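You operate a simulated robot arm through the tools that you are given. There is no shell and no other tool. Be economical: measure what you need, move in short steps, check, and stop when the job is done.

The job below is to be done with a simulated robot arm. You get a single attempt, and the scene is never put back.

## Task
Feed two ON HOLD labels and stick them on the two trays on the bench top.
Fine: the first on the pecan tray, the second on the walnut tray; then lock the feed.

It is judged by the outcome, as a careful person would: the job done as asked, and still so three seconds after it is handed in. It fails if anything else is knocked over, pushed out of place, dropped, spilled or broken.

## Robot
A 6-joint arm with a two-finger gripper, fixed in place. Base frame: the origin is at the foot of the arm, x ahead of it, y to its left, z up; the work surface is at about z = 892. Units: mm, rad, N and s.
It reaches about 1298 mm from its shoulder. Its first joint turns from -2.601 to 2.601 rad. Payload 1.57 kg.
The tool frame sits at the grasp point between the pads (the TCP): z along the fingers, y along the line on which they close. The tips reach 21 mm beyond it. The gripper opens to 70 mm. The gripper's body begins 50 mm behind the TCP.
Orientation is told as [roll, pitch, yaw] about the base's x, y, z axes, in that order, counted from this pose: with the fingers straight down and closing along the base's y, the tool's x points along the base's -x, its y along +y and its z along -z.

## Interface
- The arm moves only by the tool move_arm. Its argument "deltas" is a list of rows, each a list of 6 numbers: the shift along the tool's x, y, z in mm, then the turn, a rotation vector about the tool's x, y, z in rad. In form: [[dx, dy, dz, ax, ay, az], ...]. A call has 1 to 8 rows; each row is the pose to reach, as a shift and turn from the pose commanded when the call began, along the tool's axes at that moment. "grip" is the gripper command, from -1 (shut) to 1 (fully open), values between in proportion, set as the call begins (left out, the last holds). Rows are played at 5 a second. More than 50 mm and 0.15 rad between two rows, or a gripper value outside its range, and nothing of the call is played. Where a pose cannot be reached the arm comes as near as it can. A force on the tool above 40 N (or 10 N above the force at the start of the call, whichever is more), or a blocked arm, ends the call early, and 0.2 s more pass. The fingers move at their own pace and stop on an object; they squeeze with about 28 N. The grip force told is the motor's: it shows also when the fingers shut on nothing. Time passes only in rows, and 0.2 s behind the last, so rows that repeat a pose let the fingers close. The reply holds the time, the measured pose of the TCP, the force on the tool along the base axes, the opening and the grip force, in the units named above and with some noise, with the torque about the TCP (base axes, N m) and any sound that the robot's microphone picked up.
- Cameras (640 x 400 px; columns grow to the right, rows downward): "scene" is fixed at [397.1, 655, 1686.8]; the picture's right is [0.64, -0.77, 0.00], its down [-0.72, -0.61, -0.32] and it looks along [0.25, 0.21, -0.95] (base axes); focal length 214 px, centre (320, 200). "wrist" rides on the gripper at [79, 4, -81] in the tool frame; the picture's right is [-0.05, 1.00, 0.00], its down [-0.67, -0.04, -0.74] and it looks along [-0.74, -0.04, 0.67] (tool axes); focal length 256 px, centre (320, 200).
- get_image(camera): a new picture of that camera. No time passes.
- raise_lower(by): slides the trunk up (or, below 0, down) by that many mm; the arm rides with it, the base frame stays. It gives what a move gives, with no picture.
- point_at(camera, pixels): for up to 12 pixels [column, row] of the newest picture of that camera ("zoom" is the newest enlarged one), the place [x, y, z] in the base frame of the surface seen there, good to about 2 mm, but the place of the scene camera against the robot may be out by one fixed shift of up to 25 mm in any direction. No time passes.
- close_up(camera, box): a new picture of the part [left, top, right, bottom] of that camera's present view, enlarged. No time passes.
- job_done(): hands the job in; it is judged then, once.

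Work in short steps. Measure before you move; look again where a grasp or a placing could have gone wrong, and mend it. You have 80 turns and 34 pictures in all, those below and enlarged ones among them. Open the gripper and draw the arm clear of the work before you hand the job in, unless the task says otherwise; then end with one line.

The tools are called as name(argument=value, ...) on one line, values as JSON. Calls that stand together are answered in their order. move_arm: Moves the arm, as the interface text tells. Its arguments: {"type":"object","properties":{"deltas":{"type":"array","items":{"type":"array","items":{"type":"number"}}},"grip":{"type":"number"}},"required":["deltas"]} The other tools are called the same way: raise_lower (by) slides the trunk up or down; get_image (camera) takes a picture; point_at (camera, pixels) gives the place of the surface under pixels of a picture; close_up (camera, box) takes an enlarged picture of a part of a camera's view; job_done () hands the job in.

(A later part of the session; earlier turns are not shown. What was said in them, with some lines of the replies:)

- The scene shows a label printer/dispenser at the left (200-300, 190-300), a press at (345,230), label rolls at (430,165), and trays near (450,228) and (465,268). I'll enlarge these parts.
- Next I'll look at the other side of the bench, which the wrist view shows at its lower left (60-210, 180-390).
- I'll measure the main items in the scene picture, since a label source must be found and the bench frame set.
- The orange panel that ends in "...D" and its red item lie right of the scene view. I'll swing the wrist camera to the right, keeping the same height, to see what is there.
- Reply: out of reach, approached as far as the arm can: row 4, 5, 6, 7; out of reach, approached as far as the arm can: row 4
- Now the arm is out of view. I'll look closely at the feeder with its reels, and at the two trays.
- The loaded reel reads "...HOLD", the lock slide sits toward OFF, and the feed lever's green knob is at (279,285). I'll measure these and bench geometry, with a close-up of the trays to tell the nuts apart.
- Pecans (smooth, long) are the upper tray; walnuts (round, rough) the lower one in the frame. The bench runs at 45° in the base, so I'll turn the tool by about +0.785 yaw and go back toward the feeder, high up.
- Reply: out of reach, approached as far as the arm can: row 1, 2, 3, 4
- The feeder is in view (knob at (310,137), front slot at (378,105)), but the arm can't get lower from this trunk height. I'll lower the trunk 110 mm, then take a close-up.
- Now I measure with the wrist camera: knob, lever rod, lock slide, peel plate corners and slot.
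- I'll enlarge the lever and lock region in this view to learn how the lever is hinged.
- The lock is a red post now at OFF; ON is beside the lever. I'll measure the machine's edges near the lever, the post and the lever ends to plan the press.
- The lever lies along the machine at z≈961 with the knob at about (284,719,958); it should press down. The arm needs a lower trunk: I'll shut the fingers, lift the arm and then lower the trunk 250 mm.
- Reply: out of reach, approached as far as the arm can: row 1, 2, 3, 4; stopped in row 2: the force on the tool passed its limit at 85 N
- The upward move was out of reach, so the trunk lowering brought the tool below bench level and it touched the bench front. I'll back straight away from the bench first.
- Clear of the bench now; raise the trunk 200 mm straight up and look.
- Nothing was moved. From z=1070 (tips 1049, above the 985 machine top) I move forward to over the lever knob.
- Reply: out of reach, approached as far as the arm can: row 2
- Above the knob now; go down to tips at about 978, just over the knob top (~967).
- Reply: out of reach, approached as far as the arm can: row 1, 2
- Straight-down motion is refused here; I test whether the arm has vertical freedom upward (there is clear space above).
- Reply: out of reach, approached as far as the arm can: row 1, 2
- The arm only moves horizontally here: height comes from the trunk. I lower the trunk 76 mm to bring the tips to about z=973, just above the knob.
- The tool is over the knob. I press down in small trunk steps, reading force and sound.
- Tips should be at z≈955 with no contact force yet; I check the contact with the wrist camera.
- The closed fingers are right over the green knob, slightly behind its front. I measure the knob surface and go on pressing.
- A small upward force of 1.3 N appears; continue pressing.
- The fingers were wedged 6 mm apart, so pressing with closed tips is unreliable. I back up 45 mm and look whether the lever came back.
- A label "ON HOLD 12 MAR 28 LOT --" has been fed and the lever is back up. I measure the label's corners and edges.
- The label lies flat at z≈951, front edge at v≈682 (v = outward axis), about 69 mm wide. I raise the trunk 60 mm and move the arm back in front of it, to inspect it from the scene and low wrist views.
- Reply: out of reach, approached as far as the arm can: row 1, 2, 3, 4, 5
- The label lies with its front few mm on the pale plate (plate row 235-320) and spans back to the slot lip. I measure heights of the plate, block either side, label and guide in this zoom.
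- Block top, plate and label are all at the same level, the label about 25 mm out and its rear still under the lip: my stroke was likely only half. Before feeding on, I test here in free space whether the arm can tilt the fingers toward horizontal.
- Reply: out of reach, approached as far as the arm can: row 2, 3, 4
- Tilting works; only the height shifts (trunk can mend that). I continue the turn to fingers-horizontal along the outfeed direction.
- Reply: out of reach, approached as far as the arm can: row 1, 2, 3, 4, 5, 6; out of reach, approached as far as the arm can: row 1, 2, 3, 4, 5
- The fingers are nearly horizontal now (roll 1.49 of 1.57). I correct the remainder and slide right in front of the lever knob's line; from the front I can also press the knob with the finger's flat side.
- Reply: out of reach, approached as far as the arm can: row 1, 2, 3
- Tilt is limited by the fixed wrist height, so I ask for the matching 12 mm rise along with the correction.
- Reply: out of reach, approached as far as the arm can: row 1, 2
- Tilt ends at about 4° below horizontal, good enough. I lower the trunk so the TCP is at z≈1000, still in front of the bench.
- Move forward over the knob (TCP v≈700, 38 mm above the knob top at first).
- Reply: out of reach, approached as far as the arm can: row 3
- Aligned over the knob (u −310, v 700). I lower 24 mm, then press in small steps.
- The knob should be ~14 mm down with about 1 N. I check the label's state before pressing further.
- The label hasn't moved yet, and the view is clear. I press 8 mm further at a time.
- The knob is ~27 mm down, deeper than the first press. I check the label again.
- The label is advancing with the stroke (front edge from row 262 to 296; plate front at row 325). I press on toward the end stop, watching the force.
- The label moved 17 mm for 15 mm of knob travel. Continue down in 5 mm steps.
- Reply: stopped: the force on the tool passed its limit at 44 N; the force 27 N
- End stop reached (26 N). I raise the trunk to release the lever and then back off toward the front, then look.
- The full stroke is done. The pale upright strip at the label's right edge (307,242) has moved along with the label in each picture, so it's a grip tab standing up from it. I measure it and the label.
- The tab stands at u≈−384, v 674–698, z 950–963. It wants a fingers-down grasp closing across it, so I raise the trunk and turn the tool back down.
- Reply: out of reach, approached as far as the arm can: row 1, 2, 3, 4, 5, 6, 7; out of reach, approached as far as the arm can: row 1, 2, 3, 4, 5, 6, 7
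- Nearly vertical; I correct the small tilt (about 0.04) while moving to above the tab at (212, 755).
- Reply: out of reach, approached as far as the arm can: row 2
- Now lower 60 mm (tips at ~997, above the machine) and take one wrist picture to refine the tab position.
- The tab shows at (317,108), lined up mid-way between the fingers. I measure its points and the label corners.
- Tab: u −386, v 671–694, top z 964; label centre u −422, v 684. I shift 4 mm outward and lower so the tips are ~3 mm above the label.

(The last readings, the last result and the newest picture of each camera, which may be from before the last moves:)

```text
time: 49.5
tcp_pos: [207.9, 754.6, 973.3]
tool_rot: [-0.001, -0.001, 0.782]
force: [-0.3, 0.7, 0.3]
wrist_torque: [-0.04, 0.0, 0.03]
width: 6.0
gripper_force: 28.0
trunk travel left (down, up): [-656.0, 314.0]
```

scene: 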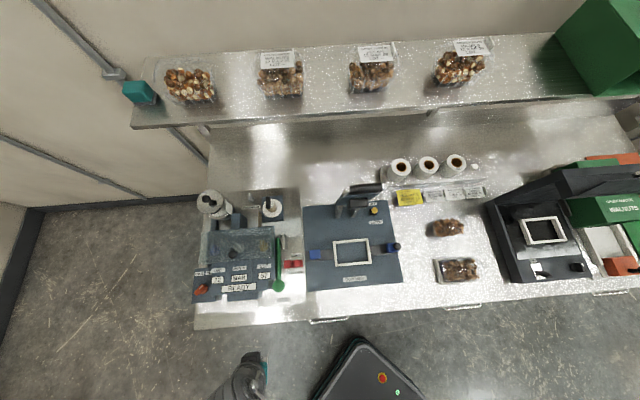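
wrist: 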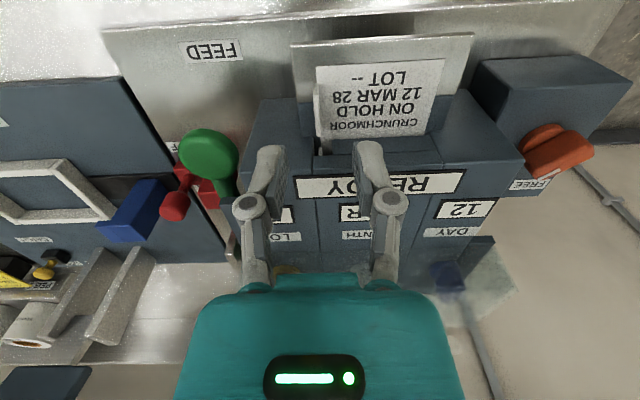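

The gripper holds the tab (6 mm). I draw the label straight out, away from the machine, then check.

move_arm(deltas=[[15, 0, 0, 0, 0, 0], [40, 0, 0, 0, 0, 0], [70, 0, 0, 0, 0, 0]])

raise_lower(by=100)

close_up(camera="wrist", box=[200, 0, 520, 200])

```text
time: 50.3
tcp_pos: [157.3, 705.2, 974.1]
tool_rot: [0.001, -0.002, 0.785]
force: [-0.4, -0.2, -0.2]
wrist_torque: [-0.03, 0.01, -0.03]
width: 5.9
gripper_force: 28.1
trunk travel left (down, up): [-656.0, 314.0]
```

```text
time: 51.6
tcp_pos: [158.0, 706.6, 1075.8]
tool_rot: [-0.001, -0.001, 0.783]
force: [-0.5, 0.0, -0.5]
wrist_torque: [-0.01, 0.02, -0.01]
width: 5.9
gripper_force: 28.2
trunk travel left (down, up): [-756.0, 214.0]
```

```text
2.00 times, centred on (360, 100) of wrist
```

zoom: 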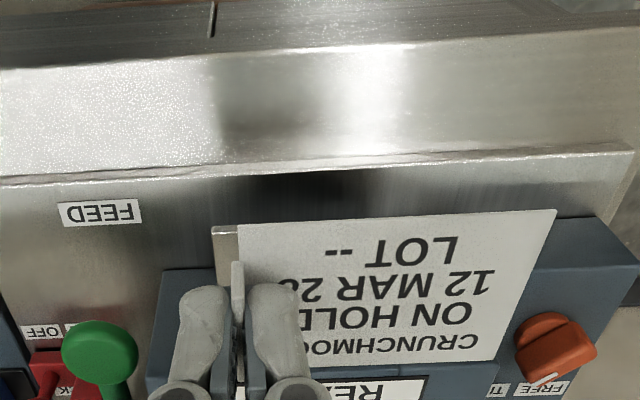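

The label hangs level from the tab and is free of the machine. Using the last scene picture (trays unchanged at (449,228) and (460,270)) I measure the trays' extents and heights.

point_at(camera="scene", pixels=[[433, 227], [440, 227], [449, 222], [449, 228], [449, 234], [460, 227], [467, 226], [473, 224], [449, 218], [449, 238], [429, 230], [480, 228]])

point_at(camera="scene", pixels=[[437, 262], [438, 272], [442, 279], [455, 258], [460, 264], [450, 270], [460, 270], [470, 268], [460, 278], [459, 283], [477, 270], [483, 266]])

```text
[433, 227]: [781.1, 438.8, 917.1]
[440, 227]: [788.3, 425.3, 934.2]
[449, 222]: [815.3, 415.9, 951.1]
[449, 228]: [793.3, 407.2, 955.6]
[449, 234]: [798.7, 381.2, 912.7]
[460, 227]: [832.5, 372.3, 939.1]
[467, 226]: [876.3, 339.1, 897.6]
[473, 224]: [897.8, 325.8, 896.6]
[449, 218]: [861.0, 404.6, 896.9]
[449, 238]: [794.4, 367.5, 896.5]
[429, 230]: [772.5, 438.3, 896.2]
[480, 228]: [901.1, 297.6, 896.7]
```

```text
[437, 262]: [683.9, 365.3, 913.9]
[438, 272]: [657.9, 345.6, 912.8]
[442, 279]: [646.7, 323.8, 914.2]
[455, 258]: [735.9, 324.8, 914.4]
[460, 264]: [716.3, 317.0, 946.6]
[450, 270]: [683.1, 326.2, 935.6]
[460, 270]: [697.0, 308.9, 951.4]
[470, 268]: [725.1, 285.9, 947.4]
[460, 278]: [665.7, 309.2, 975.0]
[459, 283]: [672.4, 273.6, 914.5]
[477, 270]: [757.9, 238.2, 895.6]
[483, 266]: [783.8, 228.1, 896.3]
```

Pecan tray: centre about u 288, v 853, top z≈940 (scene corrected by the shift). Label centre lies 36 mm left of the tab, so the tab goes to u 324, v 851. I travel along the bench front at z 1075 (label bottom 1052).

move_arm(deltas=[[-4, -48, 0, 0, 0, 0], [-8, -96, 0, 0, 0, 0], [-12, -144, 0, 0, 0, 0], [-16, -192, 0, 0, 0, 0], [-20, -240, 0, 0, 0, 0], [-24, -288, 0, 0, 0, 0], [-28, -336, 0, 0, 0, 0], [-30, -384, 0, 0, 0, 0]])

move_arm(deltas=[[-4, -48, 0, 0, 0, 0], [-8, -96, 0, 0, 0, 0], [-12, -144, 0, 0, 0, 0], [-16, -192, 0, 0, 0, 0], [-30, -238, 0, 0, 0, 0], [-50, -282, 0, 0, 0, 0], [-80, -320, 0, 0, 0, 0], [-115, -328, 0, 0, 0, 0]])

```text
time: 53.4
tcp_pos: [448.9, 454.2, 1075.9]
tool_rot: [0.001, 0.0, 0.784]
force: [-0.3, 0.0, 0.9]
wrist_torque: [0.02, -0.02, 0.0]
width: 6.2
gripper_force: 27.7
trunk travel left (down, up): [-756.0, 214.0]
```

```text
time: 55.2
tcp_pos: [761.5, 304.8, 1074.8]
tool_rot: [0.0, 0.002, 0.784]
force: [0.5, 0.5, 0.3]
wrist_torque: [0.04, -0.01, -0.03]
width: 5.8
gripper_force: 27.6
trunk travel left (down, up): [-756.0, 214.0]
```

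I'm at u 323, v 754, before the pecan tray. One wrist picture here serves to fix both tray positions without the scene shift.

get_image(camera="wrist")

```text
2 pictures are left
```

wrist: 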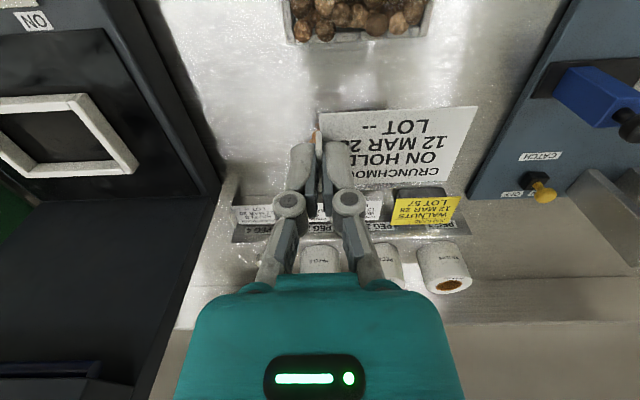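

The walnut tray's rear part is at (360,20); the pecan tray is hidden behind the label save a sliver at (317,130). I measure these for calibration.

point_at(camera="wrist", pixels=[[291, 41], [426, 35], [360, 40], [360, 20], [300, 20], [410, 18], [385, 8], [317, 131], [314, 137], [250, 100], [286, 25], [430, 212]])

```text
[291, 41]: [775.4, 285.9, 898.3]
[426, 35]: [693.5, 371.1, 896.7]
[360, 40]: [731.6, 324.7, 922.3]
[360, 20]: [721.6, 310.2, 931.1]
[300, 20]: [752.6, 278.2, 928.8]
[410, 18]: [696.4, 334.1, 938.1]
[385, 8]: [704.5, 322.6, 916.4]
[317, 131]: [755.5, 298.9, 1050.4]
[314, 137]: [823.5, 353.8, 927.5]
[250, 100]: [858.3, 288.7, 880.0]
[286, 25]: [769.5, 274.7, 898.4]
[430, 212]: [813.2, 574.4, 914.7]
```

Frame calibrations agree (bench z=880, walnut tray centre u 287, v 709). I move 97 mm forward over the pecan tray and lower to 10 mm above it.

move_arm(deltas=[[-48, -1, 0, 0, 0, 0], [-97, -1, 0, 0, 0, 0], [-97, -1, 0, 0, 0, 0]])

raise_lower(by=-98)

raise_lower(by=-6)

raise_lower(by=-3)

```text
time: 56.0
tcp_pos: [830.9, 370.9, 1075.6]
tool_rot: [0.001, -0.004, 0.784]
force: [0.5, 0.6, 0.3]
wrist_torque: [-0.01, 0.03, 0.01]
width: 6.2
gripper_force: 27.7
trunk travel left (down, up): [-756.0, 214.0]
```

```text
time: 57.3
tcp_pos: [830.5, 368.7, 978.8]
tool_rot: [0.0, -0.004, 0.784]
force: [2.6, -0.3, 23.9]
wrist_torque: [0.39, -0.31, -0.07]
width: 6.3
gripper_force: 28.4
trunk travel left (down, up): [-658.0, 312.0]
```

```text
time: 57.7
tcp_pos: [830.2, 369.5, 976.6]
tool_rot: [-0.002, -0.005, 0.782]
force: [-0.3, -0.7, 35.8]
wrist_torque: [0.61, -0.38, 0.01]
width: 5.9
gripper_force: 27.9
trunk travel left (down, up): [-655.0, 315.0]
stopped: the force on the tool passed its limit at 43 N (the readings are from after the stop); the commanded pose is now the measured one
```

```text
time: 58.2
tcp_pos: [828.5, 370.1, 975.5]
tool_rot: [-0.002, -0.007, 0.782]
force: [-1.5, -0.5, 42.6]
wrist_torque: [0.59, -0.38, -0.01]
width: 6.4
gripper_force: 28.0
trunk travel left (down, up): [-653.0, 317.0]
stopped: the force on the tool passed its limit at 48 N (the readings are from after the stop); the commanded pose is now the measured one
```

Contact came earlier (tray lid at z≈953) and the label was pressed with ~40 N. I ease the pressure, open the fingers modestly and lift straight up.

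raise_lower(by=3)

move_arm(deltas=[[0, 0, 0, 0, 0, 0], [0, 0, 0, 0, 0, 0]], grip=-0.4)

raise_lower(by=110)

```text
time: 58.7
tcp_pos: [830.4, 369.6, 976.0]
tool_rot: [-0.002, -0.002, 0.782]
force: [-4.6, -2.5, 23.9]
wrist_torque: [0.04, 0.19, 0.04]
width: 6.0
gripper_force: 27.9
trunk travel left (down, up): [-656.0, 314.0]
```

```text
time: 59.3
tcp_pos: [832.3, 370.9, 975.5]
tool_rot: [-0.003, -0.006, 0.782]
force: [-2.6, -0.3, 12.3]
wrist_torque: [0.0, 0.04, 0.03]
width: 24.6
gripper_force: 0.1
trunk travel left (down, up): [-656.0, 314.0]
```

```text
time: 60.7
tcp_pos: [832.3, 370.6, 1083.4]
tool_rot: [-0.003, -0.002, 0.782]
force: [0.5, 0.7, -0.5]
wrist_torque: [-0.03, -0.01, -0.04]
width: 21.0
gripper_force: 0.0
trunk travel left (down, up): [-766.0, 204.0]
```

Released. I travel back along the bench front to above the feed lever's knob, fingers shut; this time I'll aim one finger at the knob's centre (offset +5 in u) to avoid wedging.

move_arm(deltas=[[48, 0, 0, 0, 0, 0], [96, 0, 0, 0, 0, 0], [144, 5, 0, 0, 0, 0], [180, 35, 0, 0, 0, 0], [203, 75, 0, 0, 0, 0], [211, 120, 0, 0, 0, 0], [211, 168, 0, 0, 0, 0], [211, 216, 0, 0, 0, 0]], grip=-1)

move_arm(deltas=[[0, 48, 0, 0, 0, 0], [0, 96, 0, 0, 0, 0], [0, 144, 0, 0, 0, 0], [0, 192, 0, 0, 0, 0], [0, 240, 0, 0, 0, 0], [0, 288, 0, 0, 0, 0], [0, 336, 0, 0, 0, 0], [0, 384, 0, 0, 0, 0]])

```text
time: 62.5
tcp_pos: [532.7, 372.9, 1084.7]
tool_rot: [-0.001, -0.003, 0.781]
force: [-0.2, -0.2, 0.6]
wrist_torque: [-0.03, 0.01, -0.02]
width: 0.0
gripper_force: 27.6
out of reach, approached as far as the arm can: row 3, 7, 8
trunk travel left (down, up): [-766.0, 204.0]
```

```text
time: 64.3
tcp_pos: [261.1, 648.9, 1083.2]
tool_rot: [-0.002, -0.004, 0.782]
force: [0.0, -0.2, -0.2]
wrist_torque: [0.01, -0.02, 0.0]
width: 0.0
gripper_force: 28.2
out of reach, approached as far as the arm can: row 1, 2, 3, 4, 5, 6, 7, 8
trunk travel left (down, up): [-766.0, 204.0]
```

Gripper is empty (width 0). Now to u −304, v 708 above the knob.

move_arm(deltas=[[-32, 15, 0, 0, 0, 0], [-64, 30, 0, 0, 0, 0], [-64, 30, 0, 0, 0, 0]])

raise_lower(by=-90)

raise_lower(by=-15)

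raise_lower(by=-10)

```text
time: 65.1
tcp_pos: [283.8, 715.5, 1083.7]
tool_rot: [-0.002, -0.005, 0.783]
force: [0.5, -0.5, -0.6]
wrist_torque: [0.01, 0.0, -0.01]
width: 0.0
gripper_force: 28.1
trunk travel left (down, up): [-766.0, 204.0]
```

```text
time: 66.4
tcp_pos: [283.6, 715.5, 994.0]
tool_rot: [-0.003, -0.002, 0.782]
force: [0.2, -0.1, 0.9]
wrist_torque: [0.0, -0.02, -0.04]
width: 0.0
gripper_force: 28.0
trunk travel left (down, up): [-676.0, 294.0]
```

```text
time: 67.0
tcp_pos: [284.5, 714.7, 979.2]
tool_rot: [-0.003, -0.004, 0.783]
force: [0.3, 0.3, 0.2]
wrist_torque: [0.03, 0.02, 0.0]
width: 0.0
gripper_force: 28.0
trunk travel left (down, up): [-661.0, 309.0]
```

```text
time: 67.6
tcp_pos: [284.2, 715.4, 969.0]
tool_rot: [0.0, -0.002, 0.782]
force: [0.7, 0.7, 0.7]
wrist_torque: [0.01, -0.03, 0.03]
width: 0.0
gripper_force: 28.7
trunk travel left (down, up): [-651.0, 319.0]
```

No wedging (width 0). Continue down toward the end stop (expected near TCP 945).

raise_lower(by=-10)

raise_lower(by=-8)

raise_lower(by=-4)

```text
time: 68.2
tcp_pos: [283.2, 715.0, 958.5]
tool_rot: [-0.002, -0.003, 0.78]
force: [0.9, -0.2, 1.2]
wrist_torque: [0.06, -0.02, 0.01]
width: 0.0
gripper_force: 28.0
trunk travel left (down, up): [-641.0, 329.0]
```

```text
time: 68.7
tcp_pos: [283.5, 716.0, 950.4]
tool_rot: [-0.002, -0.003, 0.781]
force: [-1.0, 0.4, 0.6]
wrist_torque: [-0.01, -0.03, 0.01]
width: 0.1
gripper_force: 29.1
trunk travel left (down, up): [-633.0, 337.0]
```

```text
time: 69.3
tcp_pos: [283.5, 715.3, 948.2]
tool_rot: [-0.002, -0.004, 0.782]
force: [-0.6, -0.3, 1.2]
wrist_torque: [0.01, -0.03, 0.01]
width: 0.1
gripper_force: 28.6
trunk travel left (down, up): [-629.0, 341.0]
```

Not at the stop yet; a few more millimetres.

raise_lower(by=-3)

raise_lower(by=-2)

```text
time: 69.8
tcp_pos: [284.6, 715.2, 943.9]
tool_rot: [-0.003, -0.003, 0.783]
force: [-0.3, -0.3, 1.6]
wrist_torque: [0.03, 0.0, 0.03]
width: 0.1
gripper_force: 29.1
trunk travel left (down, up): [-626.0, 344.0]
```

```text
time: 70.3
tcp_pos: [284.9, 714.0, 943.8]
tool_rot: [-0.001, -0.006, 0.783]
force: [0.2, 2.5, 15.4]
wrist_torque: [0.13, -0.11, -0.01]
width: 5.7
gripper_force: 28.9
trunk travel left (down, up): [-624.0, 346.0]
```

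The end stop is reached (15 N). I raise 80 mm and move, with fingers opened to ~31 mm, to the pose that gripped the first tab.

raise_lower(by=80)

move_arm(deltas=[[15, 0, 0, 0, 0, 0], [25, 40, 0, 0, 0, 0], [25, 82, 0, 0, 0, 0], [25, 82, 0, 0, 0, 0]], grip=-0.1)

```text
time: 71.5
tcp_pos: [284.1, 715.4, 1021.8]
tool_rot: [-0.004, -0.004, 0.782]
force: [-0.4, -0.2, -0.7]
wrist_torque: [-0.02, 0.03, 0.0]
width: 0.0
gripper_force: 29.2
trunk travel left (down, up): [-704.0, 266.0]
```

```text
time: 72.5
tcp_pos: [208.3, 752.3, 1021.8]
tool_rot: [-0.003, -0.002, 0.782]
force: [-0.6, 0.2, 0.2]
wrist_torque: [0.03, 0.02, 0.01]
width: 31.5
gripper_force: 0.0
trunk travel left (down, up): [-704.0, 266.0]
```

Aligned within 2 mm; lower to TCP 975.5 and close on the tab.

raise_lower(by=-46)

move_arm(deltas=[[-2, 1, 0, 0, 0, 0], [-2, 1, 0, 0, 0, 0], [-2, 1, 0, 0, 0, 0]], grip=-1)

```text
time: 73.3
tcp_pos: [208.5, 752.2, 975.9]
tool_rot: [-0.002, -0.003, 0.781]
force: [-0.2, -0.3, -0.3]
wrist_torque: [-0.03, -0.02, 0.03]
width: 31.7
gripper_force: 0.1
trunk travel left (down, up): [-658.0, 312.0]
```

```text
time: 74.2
tcp_pos: [209.8, 754.1, 975.5]
tool_rot: [-0.001, -0.002, 0.782]
force: [0.7, 0.6, -1.1]
wrist_torque: [0.02, 0.01, 0.04]
width: 6.0
gripper_force: 27.8
trunk travel left (down, up): [-658.0, 312.0]
```

Second tab gripped (6.0 mm). Draw it out, raise, and take a scene close-up of the trays to check the first label.

move_arm(deltas=[[15, 0, 0, 0, 0, 0], [40, 0, 0, 0, 0, 0], [70, 0, 0, 0, 0, 0]])

raise_lower(by=108)

close_up(camera="scene", box=[385, 190, 515, 300])

```text
time: 75.0
tcp_pos: [158.7, 704.6, 975.9]
tool_rot: [-0.001, -0.004, 0.783]
force: [-0.4, 0.5, -0.5]
wrist_torque: [0.0, 0.02, 0.0]
width: 6.1
gripper_force: 28.1
trunk travel left (down, up): [-658.0, 312.0]
```

```text
time: 76.3
tcp_pos: [160.2, 706.2, 1084.7]
tool_rot: [-0.003, -0.003, 0.783]
force: [0.8, -0.7, -0.2]
wrist_torque: [0.0, 0.02, 0.0]
width: 5.9
gripper_force: 28.0
trunk travel left (down, up): [-766.0, 204.0]
```

```text
3.64 times, centred on (450, 245) of scene
```

zoom: 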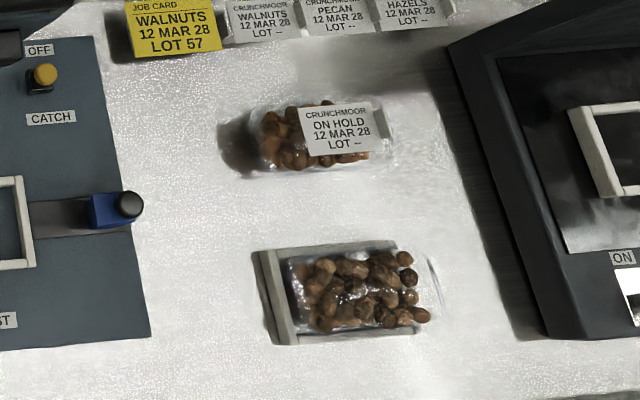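

The first label sits flat on the pecan tray, somewhat to its right side. I measure it and the tray ends so that the second can be centred better.

point_at(camera="zoom", pixels=[[303, 110], [369, 105], [376, 148], [311, 154], [340, 130], [285, 130], [345, 290], [330, 275], [400, 270], [310, 310], [365, 305], [300, 275]])

```text
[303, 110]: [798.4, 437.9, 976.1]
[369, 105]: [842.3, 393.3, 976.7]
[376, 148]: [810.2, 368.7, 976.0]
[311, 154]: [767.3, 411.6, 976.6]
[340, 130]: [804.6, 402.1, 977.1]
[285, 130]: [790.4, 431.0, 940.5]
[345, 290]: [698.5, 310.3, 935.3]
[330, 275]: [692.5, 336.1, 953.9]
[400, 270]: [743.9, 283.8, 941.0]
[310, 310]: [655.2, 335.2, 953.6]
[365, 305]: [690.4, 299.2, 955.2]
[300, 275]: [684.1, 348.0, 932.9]
```

Label 1 is centred at u 285, v 853, flat on the lid (z≈960). I carry the second along to the walnut tray: tab to u 323, v 707.

move_arm(deltas=[[-4, -48, 0, 0, 0, 0], [-8, -96, 0, 0, 0, 0], [-12, -144, 0, 0, 0, 0], [-16, -192, 0, 0, 0, 0], [-20, -240, 0, 0, 0, 0], [-24, -288, 0, 0, 0, 0], [-28, -336, 0, 0, 0, 0], [-30, -384, 0, 0, 0, 0]])

move_arm(deltas=[[-4, -48, 0, 0, 0, 0], [-8, -96, 0, 0, 0, 0], [-12, -144, 0, 0, 0, 0], [-18, -192, 0, 0, 0, 0], [-30, -238, 0, 0, 0, 0], [-45, -282, 0, 0, 0, 0], [-64, -325, 0, 0, 0, 0], [-64, -325, 0, 0, 0, 0]])

```text
time: 78.2
tcp_pos: [450.9, 451.1, 1083.2]
tool_rot: [-0.002, -0.003, 0.782]
force: [-0.3, -0.4, 0.5]
wrist_torque: [0.0, -0.02, 0.0]
width: 6.2
gripper_force: 27.7
out of reach, approached as far as the arm can: row 1, 6, 7
trunk travel left (down, up): [-766.0, 204.0]
```

```text
time: 80.0
tcp_pos: [727.9, 268.7, 1084.0]
tool_rot: [-0.002, -0.005, 0.784]
force: [-0.1, -1.3, -0.3]
wrist_torque: [0.02, 0.02, 0.04]
width: 6.2
gripper_force: 27.8
out of reach, approached as far as the arm can: row 1, 2, 4
trunk travel left (down, up): [-766.0, 204.0]
```

At u 325, v 705, within 2 mm. Lower to TCP ≈996, then small steps to contact.

raise_lower(by=-88)

raise_lower(by=-6)

raise_lower(by=-4)

```text
time: 81.2
tcp_pos: [727.1, 269.8, 997.3]
tool_rot: [-0.002, -0.004, 0.781]
force: [0.5, 0.0, 0.1]
wrist_torque: [-0.02, 0.0, 0.02]
width: 6.2
gripper_force: 28.3
trunk travel left (down, up): [-678.0, 292.0]
```

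```text
time: 81.7
tcp_pos: [727.5, 270.2, 990.1]
tool_rot: [-0.002, -0.005, 0.783]
force: [0.2, -0.1, 0.3]
wrist_torque: [-0.02, -0.03, -0.01]
width: 5.9
gripper_force: 28.2
trunk travel left (down, up): [-672.0, 298.0]
```

```text
time: 82.3
tcp_pos: [727.2, 269.6, 986.1]
tool_rot: [-0.002, -0.004, 0.78]
force: [0.6, 0.5, 0.0]
wrist_torque: [0.01, 0.0, 0.01]
width: 5.9
gripper_force: 27.9
trunk travel left (down, up): [-668.0, 302.0]
```

No contact yet; continue in 3 mm steps.

raise_lower(by=-3)

raise_lower(by=-2)

raise_lower(by=-2)

```text
time: 82.8
tcp_pos: [726.4, 269.5, 984.5]
tool_rot: [-0.002, -0.003, 0.782]
force: [1.5, 0.6, 11.2]
wrist_torque: [0.14, -0.2, 0.0]
width: 6.2
gripper_force: 28.0
trunk travel left (down, up): [-665.0, 305.0]
```

```text
time: 83.3
tcp_pos: [726.2, 269.3, 983.2]
tool_rot: [0.0, -0.006, 0.782]
force: [2.8, -0.9, 22.6]
wrist_torque: [0.3, -0.36, -0.02]
width: 6.0
gripper_force: 28.2
trunk travel left (down, up): [-663.0, 307.0]
```

```text
time: 83.8
tcp_pos: [727.1, 269.1, 981.8]
tool_rot: [0.0, -0.005, 0.784]
force: [-0.2, -1.6, 21.0]
wrist_torque: [0.24, -0.19, 0.01]
width: 6.1
gripper_force: 28.3
trunk travel left (down, up): [-661.0, 309.0]
```

Contact with ~21 N, comparable with the first. Hold a moment, ease 1 mm, open the fingers and lift.

move_arm(deltas=[[0, 0, 0, 0, 0, 0], [0, 0, 0, 0, 0, 0]])

raise_lower(by=1)

move_arm(deltas=[[0, 0, 0, 0, 0, 0], [0, 0, 0, 0, 0, 0]], grip=-0.4)

raise_lower(by=100)

```text
time: 84.4
tcp_pos: [725.4, 269.7, 980.8]
tool_rot: [-0.002, -0.006, 0.781]
force: [0.4, -1.1, 19.9]
wrist_torque: [0.14, -0.17, -0.02]
width: 6.0
gripper_force: 28.1
trunk travel left (down, up): [-661.0, 309.0]
```

```text
time: 84.9
tcp_pos: [726.0, 270.3, 980.2]
tool_rot: [-0.001, -0.004, 0.781]
force: [-0.3, -1.0, 13.8]
wrist_torque: [0.04, 0.0, 0.03]
width: 5.9
gripper_force: 28.0
trunk travel left (down, up): [-662.0, 308.0]
```

```text
time: 85.5
tcp_pos: [728.0, 270.6, 980.2]
tool_rot: [-0.003, -0.002, 0.782]
force: [0.5, -0.6, 2.9]
wrist_torque: [-0.02, 0.02, 0.0]
width: 22.4
gripper_force: 0.1
trunk travel left (down, up): [-662.0, 308.0]
```

```text
time: 86.9
tcp_pos: [727.5, 271.0, 1080.2]
tool_rot: [-0.003, -0.004, 0.782]
force: [-0.2, 0.5, -0.4]
wrist_torque: [-0.01, -0.01, -0.01]
width: 20.9
gripper_force: 0.1
trunk travel left (down, up): [-762.0, 208.0]
```

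Second label released. Next the lock: the red post stands at u≈−249, v≈776, z up to 957, and must slide left (to ON, −u). I travel back along the front, fingers shut.

move_arm(deltas=[[35, 20, 0, 0, 0, 0], [60, 60, 0, 0, 0, 0], [68, 106, 0, 0, 0, 0], [68, 154, 0, 0, 0, 0], [68, 202, 0, 0, 0, 0], [68, 250, 0, 0, 0, 0], [68, 298, 0, 0, 0, 0], [68, 346, 0, 0, 0, 0]], grip=-1)

move_arm(deltas=[[0, 48, 0, 0, 0, 0], [0, 96, 0, 0, 0, 0], [0, 144, 0, 0, 0, 0], [0, 180, 0, 0, 0, 0], [-30, 195, 0, 0, 0, 0], [-70, 199, 0, 0, 0, 0], [-110, 199, 0, 0, 0, 0], [-135, 199, 0, 0, 0, 0]])

```text
time: 88.7
tcp_pos: [431.6, 465.8, 1080.2]
tool_rot: [-0.003, -0.006, 0.783]
force: [-0.6, -0.4, 0.3]
wrist_torque: [0.01, -0.01, 0.01]
width: 0.0
gripper_force: 27.6
trunk travel left (down, up): [-762.0, 208.0]
```

```text
time: 90.5
tcp_pos: [390.8, 704.2, 1079.4]
tool_rot: [0.0, -0.003, 0.783]
force: [-0.5, 0.6, -0.8]
wrist_torque: [0.01, -0.01, -0.02]
width: 0.0
gripper_force: 28.7
trunk travel left (down, up): [-762.0, 208.0]
```

At u −222, v 774, right of the post. Lower to tips ~936 in two stages, watching the force.

raise_lower(by=-90)

raise_lower(by=-20)

raise_lower(by=-14)

```text
time: 91.7
tcp_pos: [389.3, 703.4, 990.3]
tool_rot: [-0.001, -0.003, 0.781]
force: [-0.7, 0.0, 0.1]
wrist_torque: [-0.04, 0.03, 0.01]
width: 0.1
gripper_force: 27.9
trunk travel left (down, up): [-672.0, 298.0]
```

```text
time: 92.4
tcp_pos: [390.4, 701.9, 970.7]
tool_rot: [-0.002, -0.004, 0.781]
force: [-0.5, -0.2, -0.5]
wrist_torque: [0.02, -0.02, -0.01]
width: 0.0
gripper_force: 28.3
trunk travel left (down, up): [-652.0, 318.0]
```

```text
time: 93.0
tcp_pos: [390.1, 702.2, 955.9]
tool_rot: [-0.003, -0.002, 0.782]
force: [0.5, 0.7, 0.3]
wrist_torque: [0.02, 0.01, -0.02]
width: 0.1
gripper_force: 28.0
trunk travel left (down, up): [-638.0, 332.0]
```

Clear beside the post. Push left (+tool y) in small steps.

move_arm(deltas=[[0, 5, 0, 0, 0, 0], [0, 10, 0, 0, 0, 0], [0, 15, 0, 0, 0, 0]])

move_arm(deltas=[[0, 4, 0, 0, 0, 0], [0, 8, 0, 0, 0, 0], [0, 12, 0, 0, 0, 0]])

```text
time: 93.8
tcp_pos: [378.5, 715.4, 955.8]
tool_rot: [-0.002, -0.004, 0.782]
force: [0.2, 0.5, -0.5]
wrist_torque: [0.02, 0.0, 0.01]
width: 0.1
gripper_force: 27.8
trunk travel left (down, up): [-638.0, 332.0]
```

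```text
time: 94.6
tcp_pos: [371.0, 722.0, 956.5]
tool_rot: [-0.001, -0.005, 0.782]
force: [0.8, -1.0, 0.0]
wrist_torque: [0.0, 0.02, 0.01]
width: 0.1
gripper_force: 28.2
trunk travel left (down, up): [-638.0, 332.0]
```

u −248 with about 1 N resistance along +u; the slide seems to move. Continue until a stop is felt.

move_arm(deltas=[[0, 3, 0, 0, 0, 0], [0, 6, 0, 0, 0, 0], [0, 9, 0, 0, 0, 0]])

move_arm(deltas=[[0, 2, 0, 0, 0, 0], [0, 4, 0, 0, 0, 0], [0, 6, 0, 0, 0, 0], [0, 8, 0, 0, 0, 0]])

```text
time: 95.4
tcp_pos: [366.7, 725.7, 955.6]
tool_rot: [-0.004, -0.004, 0.78]
force: [11.2, -11.3, -2.9]
wrist_torque: [-0.17, -0.17, -0.05]
width: 0.0
gripper_force: 27.7
trunk travel left (down, up): [-638.0, 332.0]
```

```text
time: 96.3
tcp_pos: [367.3, 726.4, 956.4]
tool_rot: [-0.015, -0.005, 0.777]
force: [14.2, -12.1, 1.4]
wrist_torque: [-0.1, -0.19, -0.12]
width: 0.0
gripper_force: 27.7
trunk travel left (down, up): [-638.0, 332.0]
stopped in row 4: the force on the tool passed its limit at 42 N (the readings are from after the stop); the commanded pose is now the measured one
```

A firm stop at u −254 (about 18 N). I back off, raise, and draw the arm away to the front before the last look.

move_arm(deltas=[[0, -10, 0, 0, 0, 0], [0, -25, 0, 0, 0, 0]])

raise_lower(by=125)

move_arm(deltas=[[45, 0, 0, 0, 0, 0], [90, 0, 0, 0, 0, 0], [135, 0, 0, 0, 0, 0], [170, 0, 0, 0, 0, 0]], grip=1)

close_up(camera="scene", box=[225, 180, 495, 349])

```text
time: 96.9
tcp_pos: [378.6, 712.2, 956.0]
tool_rot: [-0.008, -0.004, 0.784]
force: [0.6, 0.7, 0.3]
wrist_torque: [-0.01, 0.0, 0.0]
width: 0.1
gripper_force: 28.9
trunk travel left (down, up): [-638.0, 332.0]
```

```text
time: 98.5
tcp_pos: [378.9, 710.6, 1081.5]
tool_rot: [-0.012, -0.005, 0.781]
force: [0.5, 0.1, -0.4]
wrist_torque: [-0.01, -0.04, 0.0]
width: 0.1
gripper_force: 28.4
trunk travel left (down, up): [-763.0, 207.0]
```

```text
time: 99.5
tcp_pos: [259.4, 593.8, 1081.5]
tool_rot: [-0.01, -0.005, 0.779]
force: [-0.1, -0.7, 0.8]
wrist_torque: [-0.02, -0.02, 0.0]
width: 70.1
gripper_force: 0.1
out of reach, approached as far as the arm can: row 2, 3, 4
trunk travel left (down, up): [-763.0, 207.0]
```

```text
2.37 times, centred on (360, 264) of scene
```

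zoom: 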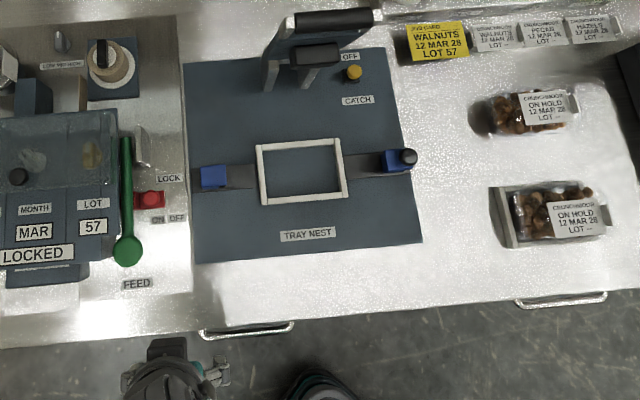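

The display reads LOCKED. Both ON HOLD labels lie flat, on the pecan tray (545,105) and on the walnut tray (577,218). Nothing else has moved, and the gripper is open and clear, so I hand the job in.

job_done()

```text
The job is handed in.
```

I fed two ON HOLD labels and stuck the first on the pecan tray and the second on the walnut tray, then locked the feed (its display reads LOCKED); early on, the gripper bumped the bench's front edge, and nothing was moved.
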